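You operate a simulated robot arm through the tools that you are given. There is no shell and no other tool. Be economical: measure what you need, move in short steps, check, and stop when the job is done.

The job below is to be done with a simulated robot arm. You get a single attempt, and the scene is never put back.

JOB
Pump the tank to the card's pressure, run the timer, then vent it.
Fine: shut the cover and the white wheel before pumping; wait for the result; open the white wheel till the display shows nought.

The check looks at the end state, three seconds after you hand in, the way a careful person would. Anything else that was tipped, shoved, dropped, spilled or broken makes it a failure. A push-on lid holds only when it is set on centred and level and pressed home; a screw cap is set on level and turned clockwise until tight.

ROBOT AND FRAMES
A 7-joint arm with a two-finger parallel gripper, fixed in place. Base frame: the origin is at the foot of the arm, x ahead of it, y to its left, z up. Lengths are in mm, angles in rad, forces in N, time in s.
Its first joint turns from -1.152 to 1.152 rad. Payload 1.57 kg.
The tool frame sits at the grasp point between the pads (the TCP): z along the fingers, y along the line on which they close. The tips reach 30 mm beyond it. The gripper opens to 110 mm. The fingers are 24 mm wide and 12 mm thick; the gripper's body (48 by 112 mm) begins 78 mm behind the TCP.
Orientation is that of the tool frame in the base frame, as a unit quaternion [x, y, z, w]. With the fingers straight down and closing along the base's y, the tool's x points along the base's -x, its y along +y and its z along -z.

CONTROLS
- The arm moves only by the tool play_rows. Its argument "increments" is a list of rows, each a list of 7 numbers: the shift along the tool's x, y, z in units of 25 mm (1.0 is 25 mm), then the turn, a rotation vector about the tool's x, y, z in units of 8 degrees (1.0 is 8 degrees), then the finger opening in mm, from 0 to 110. In form: [[x, y, z, wx, wy, wz, hand], ...]. A call has 1 to 8 rows; each row shifts and turns the commanded pose from where the row before left it, along the tool's axes as they then stand. A call with a number of a shift or a turn outside -1 to 1 is refused whole. Rows are played at 5 a second. More than 50 mm and 0.15 rad between two rows, or a gripper value outside its range, and nothing of the call is played. Where a pose cannot be reached the arm comes as near as it can. A force on the tool above 40 N (or 10 N above the force at the start of the call, whichever is more), or a blocked arm, ends the call early, and 0.2 s more pass. The fingers move at their own pace (about 108 mm/s each) and stop on an object; they squeeze with about 38 N. The grip force told is the motor's: it shows also when the fingers shut on nothing. Time passes only in rows, and 0.2 s behind the last, so rows that do not move let the fingers close. It gives the time, the measured TCP pose, the force on the tool (base axes), the opening and the grip force at its end, in the units of the frame above (readings bear some noise).
- Cameras (640 x 400 px; columns grow to the right, rows downward): "scene" is fixed at [167.1, -399.8, 1393.1]; the picture's right is [0.76, -0.65, 0.00], its down [-0.45, -0.53, -0.72] and it looks along [0.46, 0.55, -0.70] (base axes); focal length 243 px, centre (320, 200). "wrist" rides on the gripper at [-36, 0, -80] in the tool frame; the picture's right is [0.00, -1.00, 0.00], its down [0.97, 0.00, -0.24] and it looks along [0.24, 0.00, 0.97] (tool axes); focal length 218 px, centre (320, 200).
- grab_frame(camera): a new picture of that camera. The clock stands still meanwhile.
- point_at(camera, pixels): for up to 12 pixels [column, row] of the newest picture of that camera ("zoom" is the newest enlarged one), the place [x, y, z] in the base frame of the surface seen there, good to about 3 mm, but the place of the scene camera against the robot may be out by one fixed shift of up to 12 mm in any direction. The clock stands still meanwhile.
- zoom(camera, box): a new picture of the part [left, top, right, bottom] of that camera's present view, enlarged. The clock stands still meanwhile.
- hand_in(): hands the job in; it is judged then, once.

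Work in short steps. Measure before you move; look again where a grasp or a placing could have gone wrong, and mend it. You have 80 turns and 38 pictures in all, those below and enlarged ones among them. Open the gripper and draw the arm clear of the work before you hand the job in, unless the task says otherwise; then end with one line.

The tools are called after ">>>" by a JSON object that holds its "api" and its "payload". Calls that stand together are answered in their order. play_rows: Moves the arm, as the interface text tells. Its arguments: {"type":"object","properties":{"increments":{"type":"array"}},"required":["increments"]} The other tools are called the same way: grab_frame (camera) takes a picture; point_at (camera, pixels) gives the place of the surface under pixels of a picture; zoom (camera, box) takes an enlarged picture of a part of a camera's view; hand_in () hands the job in.

At the start:

```text
clock: 0.0
position: [411.2, -159.8, 1205.0]
ee_rot: [0.0, 1.0, 0.0, 0.0]
contact_force: [0.4, 0.6, 0.4]
finger_gap: 109.9
grip_force: 0.1
```

scene: 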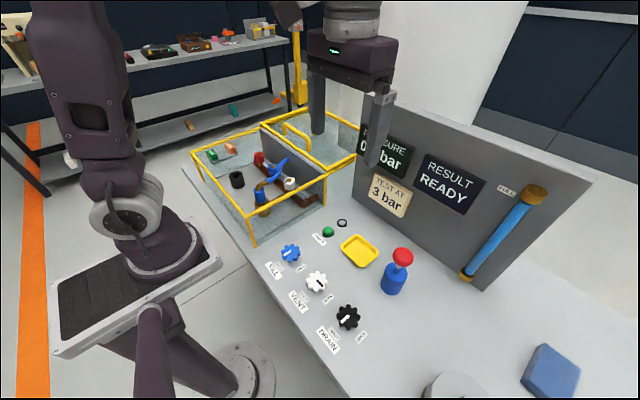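
wrist: 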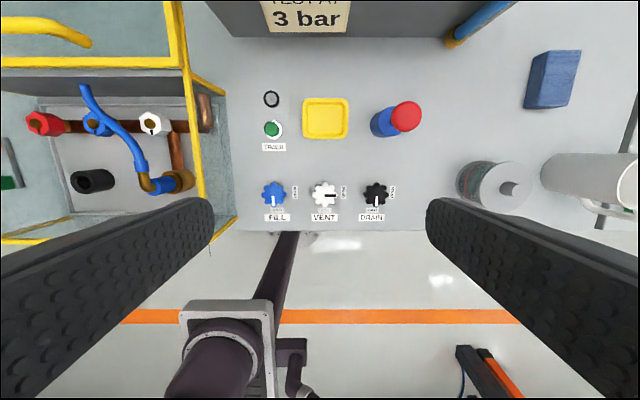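

The wheels (scene 290,253 / 317,281 / 347,317), pump (395,270), green button (328,231) and the tank cage are in view. I zoom in for details before measuring.

>>> {"api": "zoom", "payload": {"camera": "scene", "box": [180, 90, 380, 250]}}

>>> {"api": "zoom", "payload": {"camera": "scene", "box": [250, 210, 430, 360]}}

>>> {"api": "zoom", "payload": {"camera": "wrist", "box": [240, 80, 440, 230]}}

```text
2.50 times, centred on (280, 170) of scene
```

zoom: 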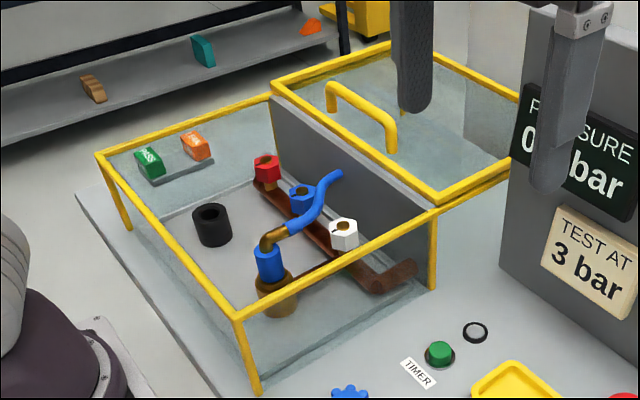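

```text
2.67 times, centred on (340, 285) of scene
```

zoom: 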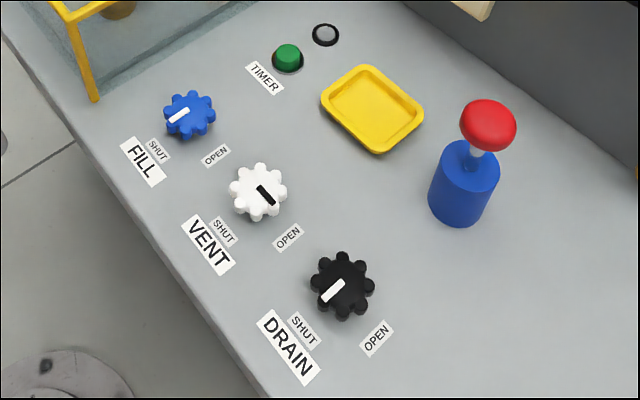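

```text
2.67 times, centred on (340, 155) of wrist
```

zoom: 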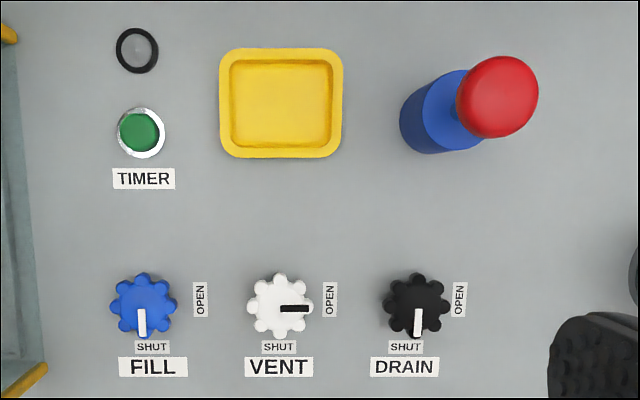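

The vent pointer is at OPEN, the others at SHUT. I measure the cage, the cover, the wheels, the pump and the button with both cameras.

>>> {"api": "point_at", "payload": {"camera": "scene", "pixels": [[219, 152], [275, 217], [262, 129], [355, 171], [354, 155], [314, 122], [284, 126], [306, 147], [295, 127], [335, 150], [290, 155], [328, 231]]}}

>>> {"api": "point_at", "payload": {"camera": "wrist", "pixels": [[273, 129], [272, 99], [406, 116], [274, 194], [320, 195], [330, 195], [375, 190], [185, 60], [50, 28], [15, 23], [200, 215], [325, 118]]}}

>>> {"api": "point_at", "payload": {"camera": "zoom", "pixels": [[280, 290], [280, 327], [262, 308], [300, 308], [141, 133], [498, 96], [445, 70], [265, 293], [180, 300]]}}

```text
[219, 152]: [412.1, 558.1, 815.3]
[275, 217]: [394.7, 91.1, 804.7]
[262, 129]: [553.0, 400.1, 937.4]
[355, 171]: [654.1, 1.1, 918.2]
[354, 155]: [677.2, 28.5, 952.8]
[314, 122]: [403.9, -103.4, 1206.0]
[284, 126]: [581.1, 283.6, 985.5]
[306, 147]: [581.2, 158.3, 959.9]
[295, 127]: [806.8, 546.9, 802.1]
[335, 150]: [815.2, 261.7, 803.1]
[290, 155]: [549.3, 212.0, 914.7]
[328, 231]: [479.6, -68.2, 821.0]
```

```text
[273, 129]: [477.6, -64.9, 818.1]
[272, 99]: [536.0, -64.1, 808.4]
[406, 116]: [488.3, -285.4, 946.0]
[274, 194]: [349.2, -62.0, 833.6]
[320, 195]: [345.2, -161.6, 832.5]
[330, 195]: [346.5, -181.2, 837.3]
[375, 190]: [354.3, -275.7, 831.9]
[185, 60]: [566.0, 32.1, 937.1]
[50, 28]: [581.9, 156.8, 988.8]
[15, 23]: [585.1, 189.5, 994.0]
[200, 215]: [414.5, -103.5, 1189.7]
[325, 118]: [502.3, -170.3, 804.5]
```

```text
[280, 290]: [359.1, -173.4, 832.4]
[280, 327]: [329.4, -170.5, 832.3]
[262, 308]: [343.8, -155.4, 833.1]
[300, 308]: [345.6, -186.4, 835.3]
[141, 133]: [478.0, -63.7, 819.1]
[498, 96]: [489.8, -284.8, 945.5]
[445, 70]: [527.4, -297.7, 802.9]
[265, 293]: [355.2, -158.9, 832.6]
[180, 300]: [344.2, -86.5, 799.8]
```

Bench top is near z=803, and the two cameras agree to within ~3 mm. I look more closely at the cage frame and cover to understand how it moves.

>>> {"api": "zoom", "payload": {"camera": "scene", "box": [180, 95, 370, 250]}}

>>> {"api": "point_at", "payload": {"camera": "zoom", "pixels": [[88, 153], [232, 326], [270, 95], [440, 212], [432, 202], [276, 82], [530, 170], [345, 82], [395, 130], [255, 399], [436, 285], [350, 270]]}}

```text
2.58 times, centred on (275, 172) of scene
```

zoom: 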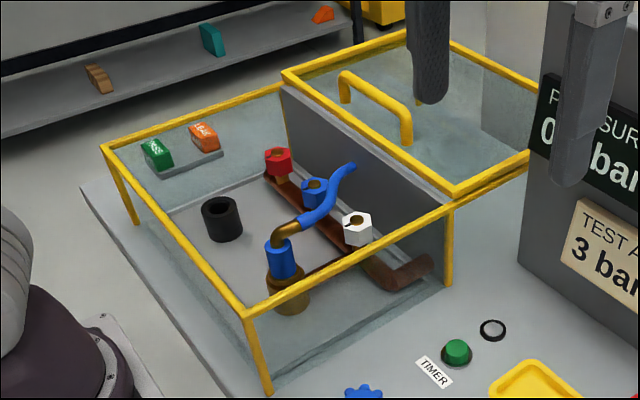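

```text
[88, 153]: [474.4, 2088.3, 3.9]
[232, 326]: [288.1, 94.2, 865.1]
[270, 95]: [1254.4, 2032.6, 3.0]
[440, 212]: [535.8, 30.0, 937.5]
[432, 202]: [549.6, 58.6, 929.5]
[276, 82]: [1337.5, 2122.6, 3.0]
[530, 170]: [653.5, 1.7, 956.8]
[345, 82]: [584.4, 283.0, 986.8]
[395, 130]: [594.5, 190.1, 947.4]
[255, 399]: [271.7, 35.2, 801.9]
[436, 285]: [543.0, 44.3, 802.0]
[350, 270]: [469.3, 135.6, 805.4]
```

The cover is a sliding frame resting on rails running along x. It now sits behind the partition (x>550), and its handle bar lies along y at about (581, 220, 990). I fly above the handle.

>>> {"api": "play_rows", "payload": {"increments": [[-0.4, 0.95, 0.1, 0, 0, 0, 110], [-0.4, 0.95, 0.1, 0, 0, 0, 110], [-0.4, 0.95, 0.1, 0, 0, 0, 110], [-0.4, 0.95, 0.1, 0, 0, 0, 110], [-0.4, 0.95, 0.1, 0, 0, 0, 110], [-0.4, 0.95, 0.1, 0, 0, 0, 110], [-0.4, 0.95, 0.1, 0, 0, 0, 110], [-0.4, 0.95, 0.1, 0, 0, 0, 110]]}}

>>> {"api": "play_rows", "payload": {"increments": [[-0.4, 0.95, 0.1, 0, 0, 0, 110], [-0.4, 0.95, 0.1, 0, 0, 0, 110], [-0.4, 0.95, 0.1, 0, 0, 0, 110], [-0.4, 0.95, 0.1, 0, 0, 0, 110], [-0.4, 0.95, 0.1, 0, 0, 0, 110], [-0.4, 0.95, 0.1, 0, 0, 0, 110], [-0.4, 0.95, 0.1, 0, 0, 0, 110], [-0.4, 0.95, 0.1, 0, 0, 0, 110]]}}

>>> {"api": "play_rows", "payload": {"increments": [[0, 0, 0, 0, 0, 1, 110], [0, 0, 0, 0, 0, 1, 110], [0, 0, 0, 0, 0, 1, 110], [0, 0, 0, 0, 0, 1, 110], [0, 0, 0, 0, 0, 1, 110], [0, 0, 0, 0, 0, 1, 110]]}}

>>> {"api": "play_rows", "payload": {"increments": [[0, 0, 0, 0, 0, 1, 110], [0, 0, 0, 0, 0, 1, 110], [0, 0, 0, 0, 0, 1, 110], [0, 0, 0, 0, 0, 1, 110], [0, 0, 0, 0, 0, 1, 110], [0, 0, 0, 0, 0, 0.25, 110], [0, 0, 0, 0, 0, 0, 110]]}}

>>> {"api": "grab_frame", "payload": {"camera": "wrist"}}

```text
clock: 1.8
position: [491.8, 31.0, 1186.4]
ee_rot: [0.0, 1.0, 0.0, 0.0]
contact_force: [0.1, 0.4, -0.6]
finger_gap: 109.9
grip_force: 0.1
```

```text
clock: 3.6
position: [571.6, 222.3, 1164.9]
ee_rot: [0.001, 1.0, 0.001, 0.0]
contact_force: [-0.7, 0.3, 0.3]
finger_gap: 110.1
grip_force: 0.2
```

```text
clock: 5.0
position: [570.5, 221.8, 1165.8]
ee_rot: [0.409, 0.913, 0.0, 0.0]
contact_force: [0.0, 0.9, 0.2]
finger_gap: 109.8
grip_force: 0.1
```

```text
clock: 6.6
position: [571.9, 221.4, 1164.9]
ee_rot: [0.708, 0.706, 0.0, 0.001]
contact_force: [0.1, -0.1, -0.1]
finger_gap: 110.0
grip_force: 0.0
```

```text
31 pictures are left
```

wrist: 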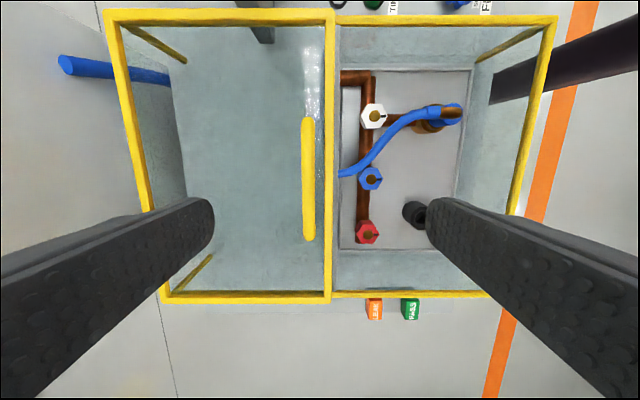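

The cover spans columns 105–335 and its handle is the bar at column 308, rows 120–240. I measure the handle, the cover edge, the rail edges and the hose top.

>>> {"api": "point_at", "payload": {"camera": "wrist", "pixels": [[308, 125], [308, 180], [308, 235], [330, 100], [328, 250], [440, 19], [420, 295], [550, 60], [520, 180], [440, 112], [400, 128], [130, 150]]}}

```text
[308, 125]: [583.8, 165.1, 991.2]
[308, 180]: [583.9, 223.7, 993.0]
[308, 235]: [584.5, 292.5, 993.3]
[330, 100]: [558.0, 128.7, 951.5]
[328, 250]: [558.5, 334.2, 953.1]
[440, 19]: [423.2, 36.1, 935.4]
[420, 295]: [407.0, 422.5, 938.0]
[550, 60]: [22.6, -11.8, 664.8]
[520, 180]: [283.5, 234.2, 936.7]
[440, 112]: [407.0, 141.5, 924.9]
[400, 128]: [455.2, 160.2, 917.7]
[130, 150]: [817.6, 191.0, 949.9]
```

Handle bar centre is (584, 229, ~988), the cover frame top z≈952, and the rails run to x≈283, so it needs about 275 mm of travel in -x. I descend over the bar to TCP z≈992 and close gently.

>>> {"api": "play_rows", "payload": {"increments": [[0.3, 0.5, 0.9, 0, 0, 0, 90], [0, 0, 1, 0, 0, 0, 80], [0, 0, 1, 0, 0, 0, 60], [0, 0, 1, 0, 0, 0, 60], [0, 0, 1, 0, 0, 0, 60], [0, 0, 1, 0, 0, 0, 60], [0, 0, 1, 0, 0, 0, 60]]}}

>>> {"api": "play_rows", "payload": {"increments": [[0, 0, 0, 0, 0, 0, 30], [0, 0, 0, 0, 0, 0, 12], [0, 0, 0, 0, 0, 0, 8], [0, 0, 0, 0, 0, 0, 8]]}}

```text
clock: 8.2
position: [582.0, 228.3, 992.5]
ee_rot: [0.706, 0.708, 0.001, -0.001]
contact_force: [0.0, 1.3, -0.4]
finger_gap: 60.1
grip_force: 0.2
```

```text
clock: 9.2
position: [584.3, 227.8, 992.8]
ee_rot: [0.707, 0.707, 0.0, 0.001]
contact_force: [0.7, -0.7, -4.9]
finger_gap: 15.5
grip_force: 31.5
```

Gripped (gap 15.5 mm). I pull the cover slowly toward -x and watch the force.

>>> {"api": "play_rows", "payload": {"increments": [[0, -0.4, 0, 0, 0, 0, 8], [0, -0.6, 0, 0, 0, 0, 8], [0, -0.6, 0, 0, 0, 0, 8], [0, -0.6, 0, 0, 0, 0, 8]]}}

```text
clock: 10.2
position: [528.4, 227.5, 992.7]
ee_rot: [0.707, 0.707, -0.001, 0.0]
contact_force: [2.6, -4.8, -13.2]
finger_gap: 15.8
grip_force: 30.9
```

It slides with low resistance, so I continue.

>>> {"api": "play_rows", "payload": {"increments": [[0, -0.8, 0, 0, 0, 0, 8], [0, -0.8, 0, 0, 0, 0, 8], [0, -0.8, 0, 0, 0, 0, 8], [0, -0.8, 0, 0, 0, 0, 8], [0, -0.8, 0, 0, 0, 0, 8], [0, -0.8, 0, 0, 0, 0, 8], [0, -0.8, 0, 0, 0, 0, 8], [0, -0.8, 0, 0, 0, 0, 8]]}}

>>> {"api": "grab_frame", "payload": {"camera": "scene"}}

```text
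clock: 12.0
position: [367.9, 228.5, 991.2]
ee_rot: [0.707, 0.707, -0.001, 0.0]
contact_force: [1.2, -19.4, -21.9]
finger_gap: 15.9
grip_force: 31.7
```

```text
30 pictures are left
```

scene: 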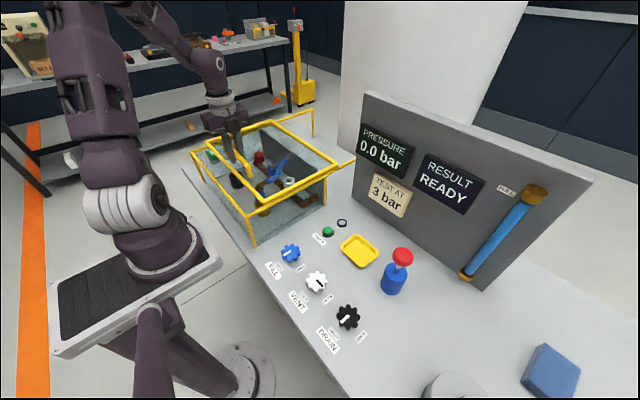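

The cover is sliding as expected with about 58 mm to go. I continue in smaller steps.

>>> {"api": "play_rows", "payload": {"increments": [[0, -0.5, 0, 0, 0, 0, 8], [0, -0.5, 0, 0, 0, 0, 8], [0, -0.5, 0, 0, 0, 0, 8], [0, -0.4, 0, 0, 0, 0, 8], [0, 0, 0, 0, 0, 0, 8]]}}

>>> {"api": "zoom", "payload": {"camera": "scene", "box": [180, 95, 370, 250]}}

```text
clock: 13.2
position: [321.4, 228.3, 993.5]
ee_rot: [0.707, 0.707, 0.001, 0.0]
contact_force: [2.1, -21.6, -13.0]
finger_gap: 15.6
grip_force: 31.1
```

```text
2.58 times, centred on (275, 172) of scene
```

zoom: 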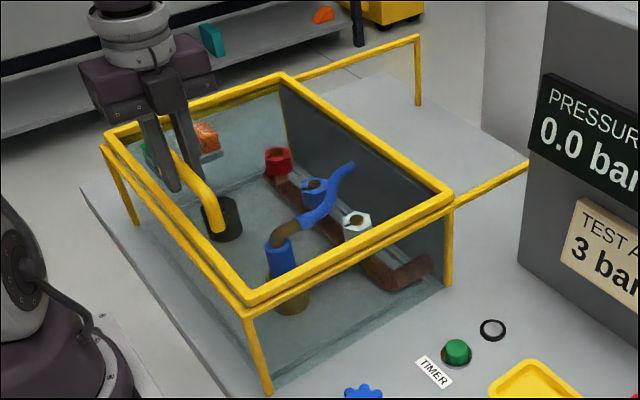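

Nearly shut, with a few mm left. I push on gently until it stops.

>>> {"api": "play_rows", "payload": {"increments": [[0, -0.2, 0, 0, 0, 0, 8], [0, -0.2, 0, 0, 0, 0, 8], [0, -0.2, 0, 0, 0, 0, 8], [0, -0.1, 0, 0, 0, 0, 8], [0, 0, 0, 0, 0, 0, 8]]}}

```text
clock: 13.9
position: [314.5, 228.4, 993.7]
ee_rot: [0.708, 0.706, 0.005, 0.002]
contact_force: [10.3, -3.9, -7.4]
finger_gap: 15.9
grip_force: 31.1
stopped in row 3: the force on the tool passed its limit (the readings are from after the stop); the commanded pose is now the measured one
```

The stop was reached after 270 mm of travel. I release, lift and check the cover from above.

>>> {"api": "play_rows", "payload": {"increments": [[0, 0, 0, 0, 0, 0, 40], [0, 0, 0, 0, 0, 0, 60], [0, 0, -0.5, 0, 0, 0, 60], [0, 0, -1, 0, 0, 0, 60], [0, 0, -1, 0, 0, 0, 60], [0, 0, -1, 0, 0, 0, 60], [0, 0, -1, 0, 0, 0, 60], [0, 0, -1, 0, 0, 0, 60]]}}

>>> {"api": "grab_frame", "payload": {"camera": "wrist"}}

>>> {"api": "point_at", "payload": {"camera": "wrist", "pixels": [[320, 180], [320, 120]]}}

```text
clock: 15.7
position: [313.1, 228.4, 1131.6]
ee_rot: [0.707, 0.707, 0.004, 0.002]
contact_force: [-1.2, 0.1, 1.8]
finger_gap: 60.0
grip_force: 0.1
```

```text
28 pictures are left
```

wrist: 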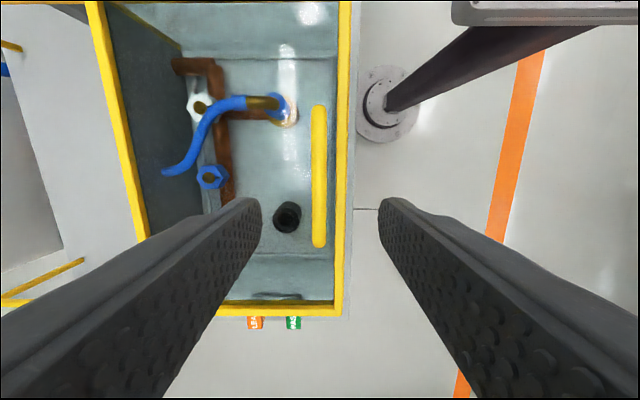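

```text
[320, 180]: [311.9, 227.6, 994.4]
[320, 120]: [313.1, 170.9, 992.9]
```

The cover is shut against its stop. Now I fly to the vent wheel (344,-171) and turn the yaw back to zero.

>>> {"api": "play_rows", "payload": {"increments": [[-1, 0.1, 0, 0, 0, 0, 60], [-1, 0.1, 0, 0, 0, 0, 60], [-1, 0.1, 0, 0, 0, 0, 60], [-1, 0.1, 0, 0, 0, 0, 60], [-1, 0.1, 0, 0, 0, 0, 60], [-1, 0.1, 0, 0, 0, 0, 60], [-1, 0.1, 0, 0, 0, 0, 60], [-1, 0.1, 0, 0, 0, 0, 60]]}}

>>> {"api": "play_rows", "payload": {"increments": [[-1, 0.05, 0, 0, 0, 0, 60], [-1, 0.05, 0, 0, 0, 0, 60], [-1, 0.05, 0, 0, 0, 0, 60], [-1, 0.05, 0, 0, 0, 0, 60], [-1, 0.05, 0, 0, 0, 0, 60], [-1, 0.05, 0, 0, 0, 0, 60], [-1, 0.05, 0, 0, 0, 0, 60], [-1, 0.05, 0, 0, 0, 0, 60]]}}

>>> {"api": "play_rows", "payload": {"increments": [[0, 0, 0.5, 0, 0, -1, 60], [0, 0, 0.5, 0, 0, -1, 60], [0, 0, 0.5, 0, 0, -1, 60], [0, 0, 0.5, 0, 0, -1, 60], [0, 0, 0.5, 0, 0, -1, 60], [0, 0, 0.5, 0, 0, -1, 60]]}}

>>> {"api": "play_rows", "payload": {"increments": [[0, 0, 0.5, 0, 0, -1, 60], [0, 0, 0.5, 0, 0, -1, 60], [0, 0, 0.5, 0, 0, -1, 60], [0, 0, 0.5, 0, 0, -1, 60], [0, 0, 0.5, 0, 0, -1, 60], [0, 0, 0, 0, 0, -0.25, 60], [0, 0, 0, 0, 0, 0, 60]]}}

>>> {"api": "grab_frame", "payload": {"camera": "wrist"}}

```text
clock: 17.5
position: [333.3, 29.4, 1129.9]
ee_rot: [0.708, 0.706, 0.005, 0.001]
contact_force: [-0.1, -1.3, 0.0]
finger_gap: 60.1
grip_force: 0.1
```

```text
clock: 19.3
position: [342.7, -170.6, 1131.0]
ee_rot: [0.708, 0.706, 0.005, 0.001]
contact_force: [0.2, -0.5, -0.8]
finger_gap: 59.8
grip_force: 0.0
```

```text
clock: 20.7
position: [342.7, -170.5, 1054.6]
ee_rot: [0.359, 0.933, 0.003, 0.003]
contact_force: [-0.5, -0.3, -0.3]
finger_gap: 60.0
grip_force: 0.1
```

```text
clock: 22.3
position: [343.0, -171.5, 992.1]
ee_rot: [0.001, 1.0, 0.002, 0.004]
contact_force: [0.8, 0.1, 0.5]
finger_gap: 59.9
grip_force: 0.1
```

```text
27 pictures are left
```

wrist: 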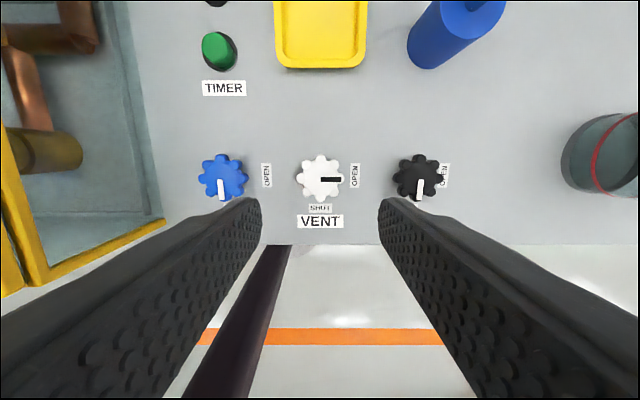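

I measure the wheel rim from here.

>>> {"api": "point_at", "payload": {"camera": "wrist", "pixels": [[300, 180], [342, 178], [320, 160], [320, 192], [320, 178], [422, 178], [330, 240], [219, 48], [310, 40]]}}

```text
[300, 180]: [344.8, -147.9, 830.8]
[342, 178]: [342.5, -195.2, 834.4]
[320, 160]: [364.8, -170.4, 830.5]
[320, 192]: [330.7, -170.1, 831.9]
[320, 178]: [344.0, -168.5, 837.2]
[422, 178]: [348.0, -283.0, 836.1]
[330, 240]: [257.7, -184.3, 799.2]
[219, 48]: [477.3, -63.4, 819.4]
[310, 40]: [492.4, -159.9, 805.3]
```

Wheel centre is (344,-171), diameter about 48, top z 832. I descend to TCP z≈843 with the gripper at 72 mm, then close on it.

>>> {"api": "play_rows", "payload": {"increments": [[0, 0, 1, 0, 0, 0, 72], [0, 0, 1, 0, 0, 0, 72], [0, 0, 1, 0, 0, 0, 72], [0, 0, 1, 0, 0, 0, 72], [0, 0, 1, 0, 0, 0, 72], [0, 0, 0.6, 0, 0, 0, 72], [0, 0, 0.3, 0, 0, 0, 72]]}}

>>> {"api": "play_rows", "payload": {"increments": [[0, 0, 0, 0, 0, 0, 55], [0, 0, 0, 0, 0, 0, 42], [0, 0, 0, 0, 0, 0, 42], [0, 0, 0, 0, 0, 0, 42]]}}

```text
clock: 23.9
position: [343.4, -170.2, 844.5]
ee_rot: [0.001, 1.0, 0.002, 0.005]
contact_force: [0.0, 0.6, -0.1]
finger_gap: 72.1
grip_force: 0.0
```

```text
clock: 24.9
position: [343.5, -170.9, 845.2]
ee_rot: [0.002, 1.0, 0.002, 0.005]
contact_force: [-1.9, -7.4, -13.9]
finger_gap: 49.7
grip_force: 45.3
```

Gripped the wheel (49.7 mm). I turn it clockwise toward SHUT, the first 48° now.

>>> {"api": "play_rows", "payload": {"increments": [[0, 0, 0, 0, 0, 1, 42], [0, 0, 0, 0, 0, 1, 42], [0, 0, 0, 0, 0, 1, 42], [0, 0, 0, 0, 0, 1, 42], [0, 0, 0, 0, 0, 1, 42], [0, 0, 0, 0, 0, 1, 42]]}}

>>> {"api": "grab_frame", "payload": {"camera": "wrist"}}

```text
clock: 26.3
position: [344.9, -169.7, 843.5]
ee_rot: [0.408, 0.913, 0.004, 0.002]
contact_force: [5.1, 0.5, -17.7]
finger_gap: 49.8
grip_force: 45.0
```

```text
26 pictures are left
```

wrist: 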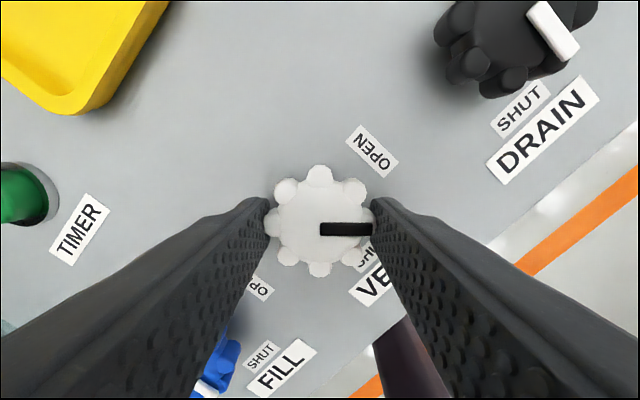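

The wheel turns with the gripper. I continue with the remaining 42° until SHUT or the stop.

>>> {"api": "play_rows", "payload": {"increments": [[0, 0, 0, 0, 0, 1, 42], [0, 0, 0, 0, 0, 1, 42], [0, 0, 0, 0, 0, 1, 42], [0, 0, 0, 0, 0, 1, 42], [0, 0, 0, 0, 0, 1, 42], [0, 0, 0, 0, 0, 0.35, 42], [0, 0, 0, 0, 0, 0, 42]]}}

>>> {"api": "play_rows", "payload": {"increments": [[0, 0, 0, 0, 0, 0, 60], [0, 0, 0, 0, 0, 0, 72], [0, 0, -1, 0, 0, 0, 72], [0, 0, -1, 0, 0, 0, 72], [0, 0, -1, 0, 0, 0, 72], [0, 0, -1, 0, 0, 0, 72]]}}

>>> {"api": "grab_frame", "payload": {"camera": "wrist"}}

```text
clock: 27.9
position: [345.5, -169.3, 845.1]
ee_rot: [0.713, 0.702, 0.005, 0.001]
contact_force: [22.0, 10.9, -6.1]
finger_gap: 49.7
grip_force: 45.1
```

```text
clock: 29.3
position: [343.0, -169.3, 945.1]
ee_rot: [0.712, 0.702, 0.004, 0.001]
contact_force: [-0.7, -0.1, -0.4]
finger_gap: 72.3
grip_force: 0.0
```

```text
25 pictures are left
```

wrist: 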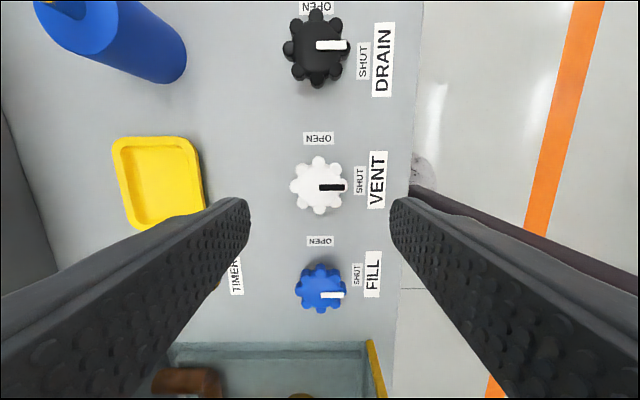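

VENT now points at SHUT. Next I raise the hand and move toward the pump, and I measure the board so I stay clear of it.

>>> {"api": "play_rows", "payload": {"increments": [[-0.6, 0.5, -0.8, 0, 0, 0, 20], [-0.6, 0.5, -0.8, 0, 0, 0, 0], [-0.6, 0.5, -0.8, 0, 0, 0, 0], [-0.6, 0.5, -0.8, 0, 0, 0, 0], [-0.6, 0.5, -0.8, 0, 0, 0, 0], [-0.6, 0.5, -0.8, 0, 0, 0, 0], [-0.6, 0.5, -0.8, 0, 0, 0, 0], [-0.4, 0.5, -0.2, 0, 0, 0, 0]]}}

>>> {"api": "grab_frame", "payload": {"camera": "wrist"}}

>>> {"api": "point_at", "payload": {"camera": "scene", "pixels": [[402, 250], [392, 290], [358, 170], [480, 225], [365, 93], [590, 178], [527, 195], [467, 272]]}}

```text
clock: 31.1
position: [440.7, -288.2, 1089.5]
ee_rot: [0.712, 0.702, 0.005, 0.001]
contact_force: [0.1, 0.2, -0.6]
finger_gap: 0.0
grip_force: 21.2
```

```text
24 pictures are left
```

wrist: 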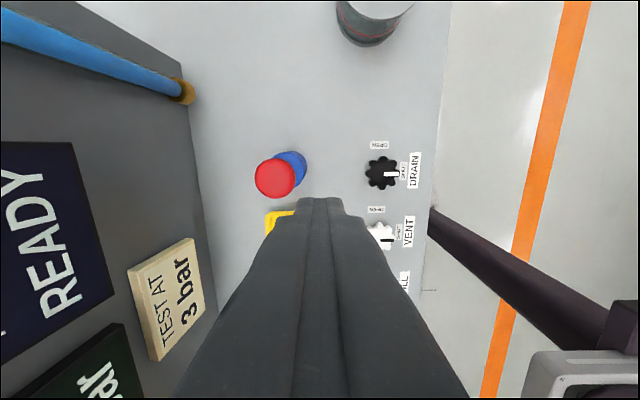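

```text
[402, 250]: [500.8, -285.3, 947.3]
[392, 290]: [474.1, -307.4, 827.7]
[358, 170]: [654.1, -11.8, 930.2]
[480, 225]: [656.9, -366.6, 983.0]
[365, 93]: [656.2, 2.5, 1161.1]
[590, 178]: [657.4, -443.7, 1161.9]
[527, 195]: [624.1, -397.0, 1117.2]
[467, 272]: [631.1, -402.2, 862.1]
```

The board face is at x≈655, so there is room. I measure the pump knob from this view.

>>> {"api": "point_at", "payload": {"camera": "wrist", "pixels": [[275, 179], [257, 179], [293, 179], [275, 161], [275, 196], [298, 157]]}}

```text
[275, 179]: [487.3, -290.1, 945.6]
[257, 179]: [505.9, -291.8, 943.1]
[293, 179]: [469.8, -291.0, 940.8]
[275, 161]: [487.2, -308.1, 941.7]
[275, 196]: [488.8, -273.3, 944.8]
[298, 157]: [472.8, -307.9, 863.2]
```

Knob centre is (488,-290), top z 946. I line up above it with the fingers shut and stop about 12 mm above.

>>> {"api": "play_rows", "payload": {"increments": [[-0.1, 1, 0, 0, 0, 0, 0], [0, 0.9, 0, 0, 0, 0, 0], [0, 0, 1, 0, 0, 0, 0], [0, 0, 1, 0, 0, 0, 0], [0, 0, 1, 0, 0, 0, 0], [0, 0, 1, 0, 0, 0, 0], [0, 0, 0, 0, 0, 0, 0]]}}

>>> {"api": "play_rows", "payload": {"increments": [[0, 0, 0.4, 0, 0, 0, 0], [0, 0, 0.4, 0, 0, 0, 0], [0, 0, 0.4, 0, 0, 0, 0], [0, 0, 0.4, 0, 0, 0, 0], [0, 0, 0.4, 0, 0, 0, 0]]}}

>>> {"api": "grab_frame", "payload": {"camera": "scene"}}

```text
clock: 32.7
position: [489.6, -289.9, 990.7]
ee_rot: [0.712, 0.702, 0.005, 0.002]
contact_force: [-0.7, -1.1, 0.8]
finger_gap: 0.0
grip_force: 21.7
```

```text
clock: 33.9
position: [488.9, -290.7, 940.7]
ee_rot: [0.712, 0.702, 0.005, 0.003]
contact_force: [-0.3, 0.8, 12.0]
finger_gap: 0.0
grip_force: 21.7
```

```text
23 pictures are left
```

scene: 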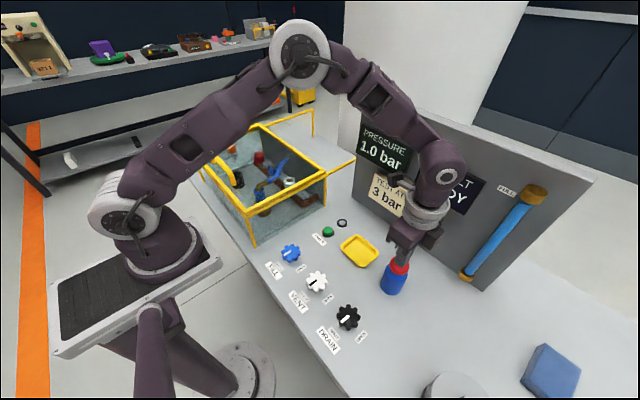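

One press gave 1.0 bar. I lift to let the knob rise, press again the same amount, and check.

>>> {"api": "play_rows", "payload": {"increments": [[0, 0, -0.7, 0, 0, 0, 0], [0, 0, -0.7, 0, 0, 0, 0], [0, 0, -0.6, 0, 0, 0, 0], [0, 0, 0, 0, 0, 0, 0], [0, 0, 0, 0, 0, 0, 0]]}}

>>> {"api": "play_rows", "payload": {"increments": [[0, 0, 0.4, 0, 0, 0, 0], [0, 0, 0.4, 0, 0, 0, 0], [0, 0, 0.4, 0, 0, 0, 0], [0, 0, 0.4, 0, 0, 0, 0], [0, 0, 0.4, 0, 0, 0, 0]]}}

>>> {"api": "zoom", "payload": {"camera": "scene", "box": [340, 100, 500, 220]}}

```text
clock: 35.1
position: [487.1, -290.4, 990.8]
ee_rot: [0.713, 0.701, 0.005, 0.002]
contact_force: [-0.5, -0.8, 0.4]
finger_gap: 0.2
grip_force: 21.3
```

```text
clock: 36.3
position: [487.2, -291.5, 941.4]
ee_rot: [0.713, 0.701, 0.005, 0.003]
contact_force: [-3.5, -1.3, 12.4]
finger_gap: 0.1
grip_force: 21.3
```

```text
3.33 times, centred on (420, 160) of scene
```

zoom: 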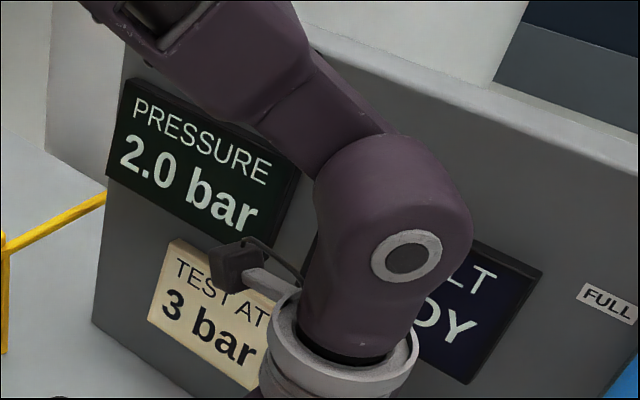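

It shows 2.0 bar. One more identical stroke, then I lift well clear.

>>> {"api": "play_rows", "payload": {"increments": [[0, 0, -0.7, 0, 0, 0, 0], [0, 0, -0.7, 0, 0, 0, 0], [0, 0, -0.6, 0, 0, 0, 0], [0, 0, 0, 0, 0, 0, 0], [0, 0, 0, 0, 0, 0, 0]]}}

>>> {"api": "play_rows", "payload": {"increments": [[0, 0, 0.4, 0, 0, 0, 0], [0, 0, 0.4, 0, 0, 0, 0], [0, 0, 0.4, 0, 0, 0, 0], [0, 0, 0.4, 0, 0, 0, 0], [0, 0, 0.4, 0, 0, 0, 0]]}}

>>> {"api": "play_rows", "payload": {"increments": [[0, 0, -0.7, 0, 0, 0, 0], [0, 0, -0.7, 0, 0, 0, 0], [0, 0, -0.6, 0, 0, 0, 0], [0, 0, -0.8, 0, 0, 0, 0]]}}

>>> {"api": "zoom", "payload": {"camera": "scene", "box": [340, 100, 500, 220]}}

```text
clock: 37.5
position: [488.7, -290.3, 990.2]
ee_rot: [0.712, 0.702, 0.005, 0.002]
contact_force: [1.0, -0.1, 0.2]
finger_gap: 0.0
grip_force: 20.9
```

```text
clock: 38.7
position: [488.9, -290.1, 939.5]
ee_rot: [0.713, 0.701, 0.004, 0.002]
contact_force: [-5.0, -1.3, 11.6]
finger_gap: 0.0
grip_force: 21.5
```

```text
clock: 39.7
position: [489.3, -290.6, 1010.2]
ee_rot: [0.713, 0.701, 0.005, 0.002]
contact_force: [0.6, 0.8, 0.8]
finger_gap: 0.0
grip_force: 21.3
```

```text
3.33 times, centred on (420, 160) of scene
```

zoom: 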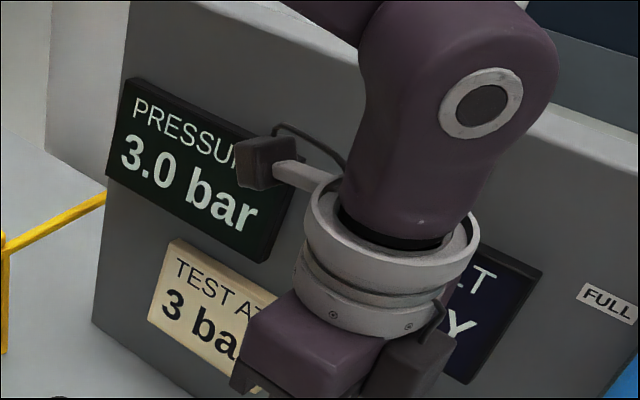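

The display shows 3.0 bar. Now I move over the green TIMER button (477,-64, top z≈819).

>>> {"api": "play_rows", "payload": {"increments": [[1, -0.05, 0, 0, 0, 0, 0], [1, -0.05, 0, 0, 0, 0, 0], [1, -0.05, 0, 0, 0, 0, 0], [1, -0.05, 0, 0, 0, 0, 0], [1, -0.05, 0, 0, 0, 0, 0], [1, -0.05, 0, 0, 0, 0, 0], [1, -0.05, 0, 0, 0, 0, 0], [1, -0.05, 0, 0, 0, 0, 0]]}}

>>> {"api": "play_rows", "payload": {"increments": [[1, 0, 0.9, 0, 0, 0, 0], [0.05, 0, 1, 0, 0, 0, 0], [0, 0, 1, 0, 0, 0, 0], [0, 0, 1, 0, 0, 0, 0], [0, 0, 1, 0, 0, 0, 0], [0, 0, 0, 0, 0, 0, 0]]}}

```text
clock: 41.5
position: [482.7, -90.3, 1010.0]
ee_rot: [0.714, 0.7, 0.005, 0.001]
contact_force: [0.6, 0.1, -0.1]
finger_gap: 0.0
grip_force: 21.0
```

```text
clock: 42.9
position: [483.4, -63.5, 887.9]
ee_rot: [0.713, 0.701, 0.005, 0.002]
contact_force: [-0.2, 0.0, 0.7]
finger_gap: 0.0
grip_force: 21.0
```

I correct x by -6 mm, then press slowly in small steps.

>>> {"api": "play_rows", "payload": {"increments": [[0, -0.24, 0.7, 0, 0, 0, 0], [0, 0, 0.7, 0, 0, 0, 0], [0, 0, 0.15, 0, 0, 0, 0], [0, 0, 0.12, 0, 0, 0, 0], [0, 0, 0.12, 0, 0, 0, 0]]}}

>>> {"api": "grab_frame", "payload": {"camera": "scene"}}

```text
clock: 44.1
position: [477.6, -63.1, 843.1]
ee_rot: [0.713, 0.701, 0.005, 0.002]
contact_force: [0.1, -0.2, 2.0]
finger_gap: 0.0
grip_force: 21.3
```

```text
20 pictures are left
```

scene: 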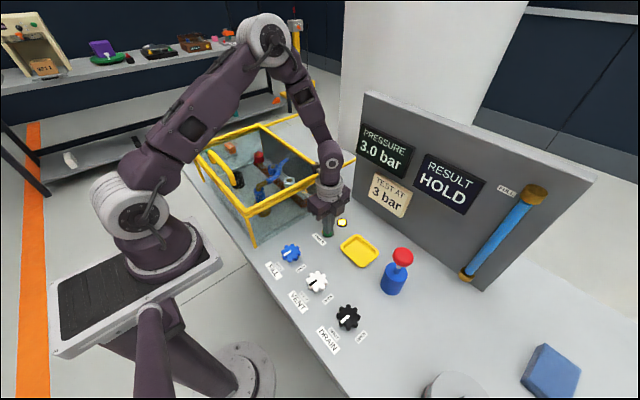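

The result display reads HOLD and the lamp is lit, so the timer is running. I lift off and move above the vent wheel while waiting, without touching it.

>>> {"api": "play_rows", "payload": {"increments": [[0, 0, -1, 0, 0, 0, 0], [0, 0, -1, 0, 0, 0, 0], [0, 0, -1, 0, 0, 0, 0], [0, 0, -1, 0, 0, 0, 0], [-0.86, -1, 0, 0, 0, 0, 20], [-0.86, -1, 0, 0, 0, 0, 40], [-0.86, -1, 0, 0, 0, 0, 72], [-0.86, -1, 0, 0, 0, 0, 72]]}}

>>> {"api": "play_rows", "payload": {"increments": [[-0.86, -1, 0, 0, 0, 0, 72], [0, -0.35, 0, 0, 0, 0, 72], [0, 0, 0, 0, 0, 0, 72], [0, 0, 0, 0, 0, 0, 72], [0, 0, 0, 0, 0, 0, 72], [0, 0, 0, 0, 0, 0, 72]]}}

>>> {"api": "grab_frame", "payload": {"camera": "scene"}}

>>> {"api": "grab_frame", "payload": {"camera": "wrist"}}

```text
clock: 45.9
position: [375.5, -147.8, 942.1]
ee_rot: [0.712, 0.702, 0.005, 0.002]
contact_force: [0.8, 0.2, -0.1]
finger_gap: 72.1
grip_force: 0.0
```

```text
clock: 47.3
position: [341.5, -169.3, 942.7]
ee_rot: [0.713, 0.701, 0.005, 0.002]
contact_force: [-0.5, -0.4, 0.3]
finger_gap: 72.1
grip_force: 0.1
```

```text
19 pictures are left
```

scene: 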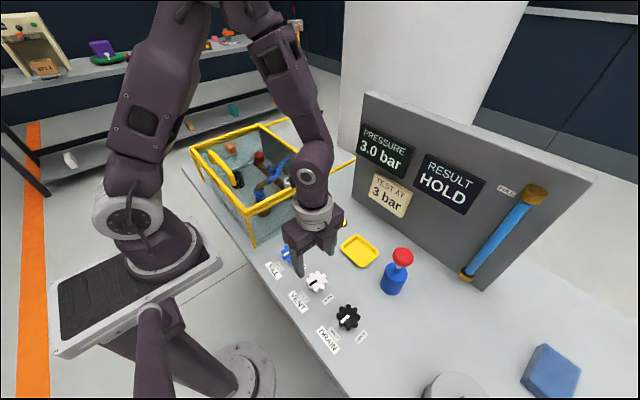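

```text
18 pictures are left
```

wrist: 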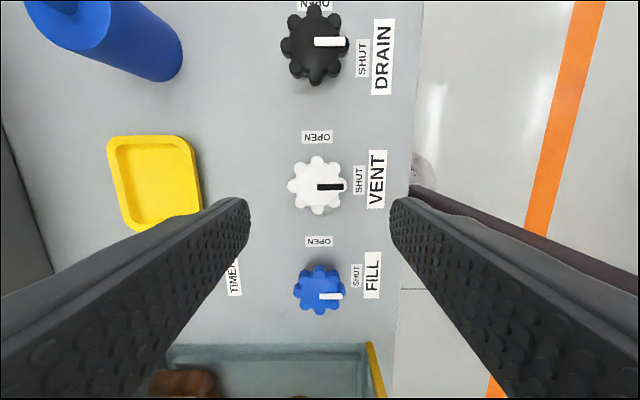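

Still HOLD at 3.0 bar. I wait with rows that don't move.

>>> {"api": "play_rows", "payload": {"increments": [[0, 0.1, 0, 0, 0, 0, 72], [0, 0, 0, 0, 0, 0, 72], [0, 0, 0, 0, 0, 0, 72], [0, 0, 0, 0, 0, 0, 72], [0, 0, 0, 0, 0, 0, 72], [0, 0, 0, 0, 0, 0, 72], [0, 0, 0, 0, 0, 0, 72], [0, 0, 0, 0, 0, 0, 72]]}}

>>> {"api": "play_rows", "payload": {"increments": [[0, 0, 0, 0, 0, 0, 72], [0, 0, 0, 0, 0, 0, 72], [0, 0, 0, 0, 0, 0, 72], [0, 0, 0, 0, 0, 0, 72], [0, 0, 0, 0, 0, 0, 72], [0, 0, 0, 0, 0, 0, 72], [0, 0, 0, 0, 0, 0, 72], [0, 0, 0, 0, 0, 0, 72]]}}

>>> {"api": "play_rows", "payload": {"increments": [[0, 0, 0, 0, 0, 0, 72], [0, 0, 0, 0, 0, 0, 72], [0, 0, 0, 0, 0, 0, 72], [0, 0, 0, 0, 0, 0, 72], [0, 0, 0, 0, 0, 0, 72], [0, 0, 0, 0, 0, 0, 72], [0, 0, 0, 0, 0, 0, 72], [0, 0, 0, 0, 0, 0, 72]]}}

>>> {"api": "zoom", "payload": {"camera": "scene", "box": [320, 100, 500, 235]}}

```text
clock: 49.1
position: [344.4, -168.4, 943.1]
ee_rot: [0.713, 0.701, 0.005, 0.001]
contact_force: [-1.1, -0.9, 0.4]
finger_gap: 72.1
grip_force: 0.1
```

```text
clock: 50.9
position: [344.2, -169.2, 943.0]
ee_rot: [0.713, 0.701, 0.004, 0.001]
contact_force: [-0.4, 0.2, -0.4]
finger_gap: 71.9
grip_force: 0.0
```

```text
clock: 52.7
position: [344.3, -169.1, 943.4]
ee_rot: [0.712, 0.702, 0.005, 0.001]
contact_force: [-0.1, 0.3, -0.2]
finger_gap: 72.2
grip_force: 0.1
```

```text
2.96 times, centred on (410, 168) of scene
```

zoom: 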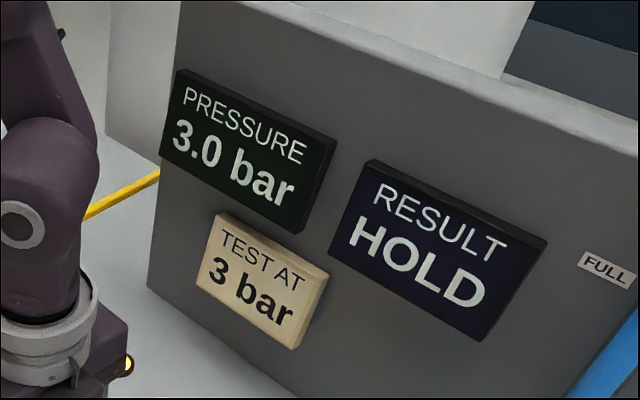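

Still HOLD, so I keep waiting.

>>> {"api": "play_rows", "payload": {"increments": [[0, 0, 0, 0, 0, 0, 72], [0, 0, 0, 0, 0, 0, 72], [0, 0, 0, 0, 0, 0, 72], [0, 0, 0, 0, 0, 0, 72], [0, 0, 0, 0, 0, 0, 72], [0, 0, 0, 0, 0, 0, 72], [0, 0, 0, 0, 0, 0, 72], [0, 0, 0, 0, 0, 0, 72]]}}

>>> {"api": "play_rows", "payload": {"increments": [[0, 0, 0, 0, 0, 0, 72], [0, 0, 0, 0, 0, 0, 72], [0, 0, 0, 0, 0, 0, 72], [0, 0, 0, 0, 0, 0, 72], [0, 0, 0, 0, 0, 0, 72], [0, 0, 0, 0, 0, 0, 72], [0, 0, 0, 0, 0, 0, 72], [0, 0, 0, 0, 0, 0, 72]]}}

>>> {"api": "play_rows", "payload": {"increments": [[0, 0, 0, 0, 0, 0, 72], [0, 0, 0, 0, 0, 0, 72], [0, 0, 0, 0, 0, 0, 72], [0, 0, 0, 0, 0, 0, 72], [0, 0, 0, 0, 0, 0, 72], [0, 0, 0, 0, 0, 0, 72], [0, 0, 0, 0, 0, 0, 72], [0, 0, 0, 0, 0, 0, 72]]}}

>>> {"api": "zoom", "payload": {"camera": "scene", "box": [320, 100, 500, 235]}}

```text
clock: 54.5
position: [342.6, -169.3, 941.9]
ee_rot: [0.712, 0.702, 0.004, 0.002]
contact_force: [0.5, 0.2, 0.4]
finger_gap: 72.3
grip_force: 0.0
```

```text
clock: 56.3
position: [344.9, -169.9, 942.8]
ee_rot: [0.712, 0.702, 0.005, 0.001]
contact_force: [-0.8, 0.5, -0.2]
finger_gap: 72.1
grip_force: 0.1
```

```text
clock: 58.1
position: [345.0, -169.7, 942.2]
ee_rot: [0.713, 0.701, 0.005, 0.002]
contact_force: [0.5, -0.4, -0.5]
finger_gap: 72.2
grip_force: 0.1
```

```text
2.96 times, centred on (410, 168) of scene
```

zoom: 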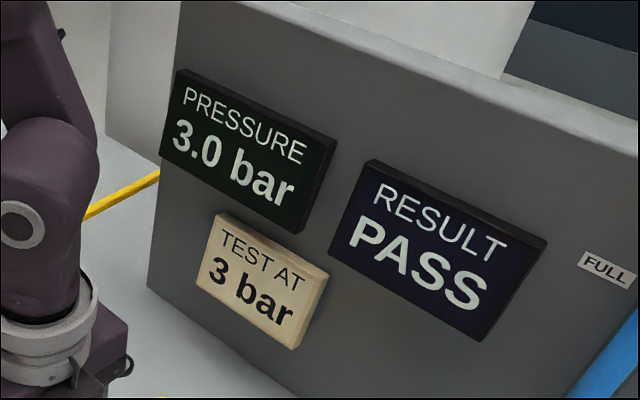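

The result is PASS. I descend on the vent wheel and grip it.

>>> {"api": "play_rows", "payload": {"increments": [[0, 0, 1, 0, 0, 0, 72], [0, 0, 1, 0, 0, 0, 72], [0, 0, 1, 0, 0, 0, 72], [0, 0, 0.9, 0, 0, 0, 72], [0, 0, 0, 0, 0, 0, 72]]}}

>>> {"api": "play_rows", "payload": {"increments": [[0, 0, 0, 0, 0, 0, 55], [0, 0, 0, 0, 0, 0, 42], [0, 0, 0, 0, 0, 0, 42], [0, 0, 0, 0, 0, 0, 42]]}}

>>> {"api": "play_rows", "payload": {"increments": [[0, 0, 0, 0, 0, -1, 42], [0, 0, 0, 0, 0, -1, 42], [0, 0, 0, 0, 0, -1, 42], [0, 0, 0, 0, 0, -1, 42], [0, 0, 0, 0, 0, -1, 42], [0, 0, 0, 0, 0, -1, 42]]}}

>>> {"api": "play_rows", "payload": {"increments": [[0, 0, 0, 0, 0, -1, 42], [0, 0, 0, 0, 0, -1, 42], [0, 0, 0, 0, 0, -1, 42], [0, 0, 0, 0, 0, -1, 42], [0, 0, 0, 0, 0, -1, 42], [0, 0, 0, 0, 0, -0.35, 42], [0, 0, 0, 0, 0, 0, 42]]}}

>>> {"api": "grab_frame", "payload": {"camera": "scene"}}

```text
clock: 59.3
position: [344.2, -168.5, 845.0]
ee_rot: [0.712, 0.702, 0.004, 0.001]
contact_force: [0.4, -0.4, 0.1]
finger_gap: 71.9
grip_force: 0.1
```

```text
clock: 60.3
position: [344.9, -169.1, 844.9]
ee_rot: [0.713, 0.702, 0.005, 0.001]
contact_force: [5.3, 0.1, -7.2]
finger_gap: 49.6
grip_force: 45.1
```

```text
clock: 61.7
position: [343.8, -168.0, 843.9]
ee_rot: [0.365, 0.931, 0.004, 0.002]
contact_force: [-9.3, -8.0, -20.9]
finger_gap: 49.5
grip_force: 45.6
```

```text
clock: 62.7
position: [343.0, -169.8, 843.5]
ee_rot: [0.112, 0.994, 0.001, 0.002]
contact_force: [-0.5, -2.9, -5.2]
finger_gap: 49.5
grip_force: 44.9
stopped in row 4: the force on the tool passed its limit (the readings are from after the stop); the commanded pose is now the measured one
```

```text
15 pictures are left
```

scene: 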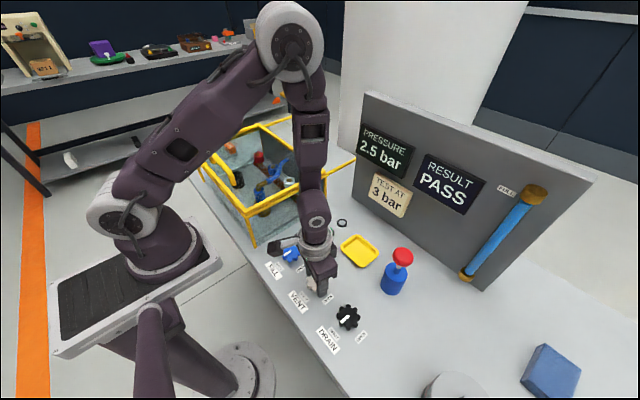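

The pressure is falling (2.5 bar) and the wheel has turned about 78°. I turn the last few degrees in small steps.

>>> {"api": "play_rows", "payload": {"increments": [[0, 0, 0, 0, 0, 0, 42], [0, 0, 0, 0, 0, -0.5, 42], [0, 0, 0, 0, 0, -0.5, 42], [0, 0, 0, 0, 0, -0.4, 42], [0, 0, 0, 0, 0, 0, 42], [0, 0, 0, 0, 0, 0, 42]]}}

>>> {"api": "play_rows", "payload": {"increments": [[0, 0, 0, 0, 0, 0, 60], [0, 0, 0, 0, 0, 0, 72], [0, 0, -1, 0, 0, 0, 72], [0, 0, -1, 0, 0, 0, 72], [0, 0, -1, 0, 0, 0, 72], [0, 0, -1, 0, 0, 0, 72], [0, 0, -1, 0, 0, 0, 72], [0, 0, -1, 0, 0, 0, 72]]}}

>>> {"api": "grab_frame", "payload": {"camera": "wrist"}}

>>> {"api": "grab_frame", "payload": {"camera": "scene"}}

```text
clock: 64.1
position: [342.7, -170.7, 845.8]
ee_rot: [0.016, 1.0, 0.002, 0.003]
contact_force: [-4.1, -18.4, -10.0]
finger_gap: 49.8
grip_force: 45.1
```

```text
clock: 65.9
position: [342.6, -170.1, 994.7]
ee_rot: [0.016, 1.0, 0.002, 0.003]
contact_force: [0.2, 0.3, -0.2]
finger_gap: 72.0
grip_force: 0.0
```

```text
14 pictures are left
```

wrist: 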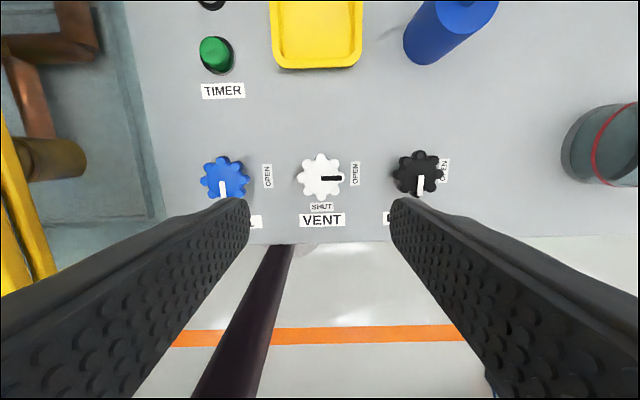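

```text
13 pictures are left
```

scene: 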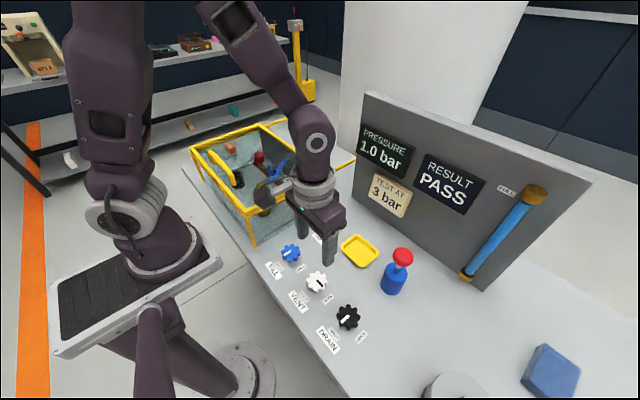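

VENT points at OPEN and the display has fallen to 1.0 bar. I lift the arm further and wait for zero.

>>> {"api": "play_rows", "payload": {"increments": [[0, 0, -1, 0, 0, 0, 100], [0, 0, -1, 0, 0, 0, 100], [0, 0, -1, 0, 0, 0, 100], [0, 0, -1, 0, 0, 0, 100], [0, 0, -1, 0, 0, 0, 100], [0, 0, -1, 0, 0, 0, 100], [0, 0, 0, 0, 0, 0, 100], [0, 0, 0, 0, 0, 0, 100]]}}

>>> {"api": "play_rows", "payload": {"increments": [[0, 0, 0, 0, 0, 0, 100], [0, 0, 0, 0, 0, 0, 100], [0, 0, 0, 0, 0, 0, 100], [0, 0, 0, 0, 0, 0, 100], [0, 0, 0, 0, 0, 0, 100], [0, 0, 0, 0, 0, 0, 100], [0, 0, 0, 0, 0, 0, 100], [0, 0, 0, 0, 0, 0, 100]]}}

>>> {"api": "grab_frame", "payload": {"camera": "scene"}}

>>> {"api": "zoom", "payload": {"camera": "scene", "box": [180, 95, 370, 250]}}

```text
clock: 67.7
position: [341.4, -168.7, 1145.3]
ee_rot: [0.017, 1.0, 0.002, 0.003]
contact_force: [0.3, -0.4, 0.2]
finger_gap: 99.9
grip_force: 0.0
```

```text
clock: 69.5
position: [341.7, -171.1, 1146.9]
ee_rot: [0.016, 1.0, 0.002, 0.004]
contact_force: [-0.1, -0.1, -0.8]
finger_gap: 99.9
grip_force: 0.1
```

```text
12 pictures are left
```

scene: 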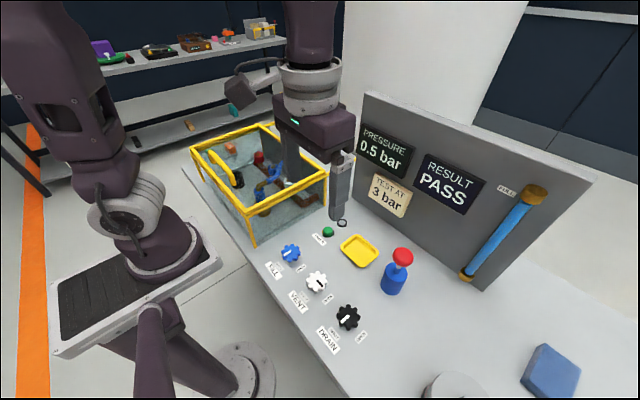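

```text
2.58 times, centred on (275, 172) of scene
```

zoom: 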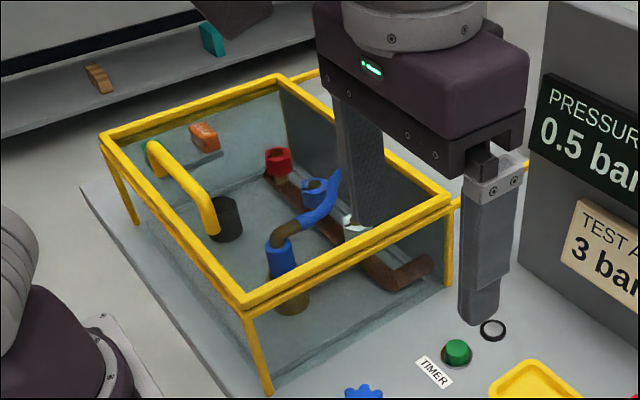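

The display is at 0.5 bar and the cover is fully shut. I wait further.

>>> {"api": "play_rows", "payload": {"increments": [[0, 0, 0, 0, 0, 0, 100], [0, 0, 0, 0, 0, 0, 100], [0, 0, 0, 0, 0, 0, 100], [0, 0, 0, 0, 0, 0, 100], [0, 0, 0, 0, 0, 0, 100], [0, 0, 0, 0, 0, 0, 100], [0, 0, 0, 0, 0, 0, 100], [0, 0, 0, 0, 0, 0, 100]]}}

>>> {"api": "play_rows", "payload": {"increments": [[0, 0, 0, 0, 0, 0, 100], [0, 0, 0, 0, 0, 0, 100], [0, 0, 0, 0, 0, 0, 100], [0, 0, 0, 0, 0, 0, 100], [0, 0, 0, 0, 0, 0, 100], [0, 0, 0, 0, 0, 0, 100], [0, 0, 0, 0, 0, 0, 100], [0, 0, 0, 0, 0, 0, 100]]}}

>>> {"api": "play_rows", "payload": {"increments": [[0, 0, 0, 0, 0, 0, 100], [0, 0, 0, 0, 0, 0, 100], [0, 0, 0, 0, 0, 0, 100], [0, 0, 0, 0, 0, 0, 100], [0, 0, 0, 0, 0, 0, 100], [0, 0, 0, 0, 0, 0, 100], [0, 0, 0, 0, 0, 0, 100], [0, 0, 0, 0, 0, 0, 100]]}}

>>> {"api": "play_rows", "payload": {"increments": [[0, 0, 0, 0, 0, 0, 100], [0, 0, 0, 0, 0, 0, 100], [0, 0, 0, 0, 0, 0, 100], [0, 0, 0, 0, 0, 0, 100], [0, 0, 0, 0, 0, 0, 100], [0, 0, 0, 0, 0, 0, 100], [0, 0, 0, 0, 0, 0, 100], [0, 0, 0, 0, 0, 0, 100]]}}

>>> {"api": "zoom", "payload": {"camera": "scene", "box": [320, 100, 500, 235]}}

```text
clock: 71.3
position: [341.0, -169.7, 1145.6]
ee_rot: [0.016, 1.0, 0.002, 0.003]
contact_force: [-1.0, -0.9, -1.0]
finger_gap: 100.1
grip_force: 0.1
```

```text
clock: 73.1
position: [341.8, -170.6, 1143.7]
ee_rot: [0.015, 1.0, 0.002, 0.003]
contact_force: [-0.4, -0.2, -0.2]
finger_gap: 100.2
grip_force: 0.0
```

```text
clock: 74.9
position: [342.4, -170.2, 1145.0]
ee_rot: [0.016, 1.0, 0.001, 0.004]
contact_force: [0.2, 0.4, 0.3]
finger_gap: 99.9
grip_force: 0.0
```

```text
clock: 76.7
position: [341.4, -169.6, 1144.5]
ee_rot: [0.015, 1.0, 0.002, 0.004]
contact_force: [0.5, -0.6, 0.4]
finger_gap: 100.0
grip_force: 0.1
```

```text
2.96 times, centred on (410, 168) of scene
```

zoom: 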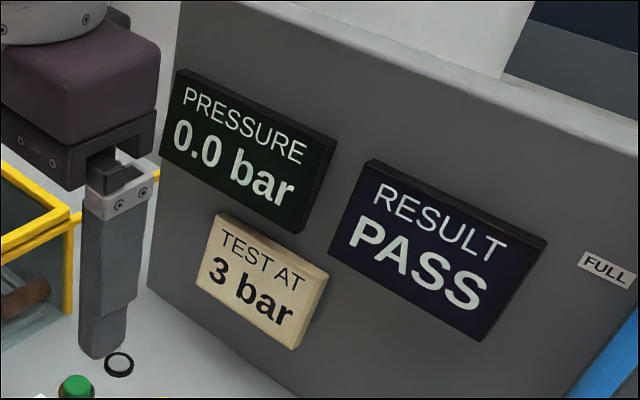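

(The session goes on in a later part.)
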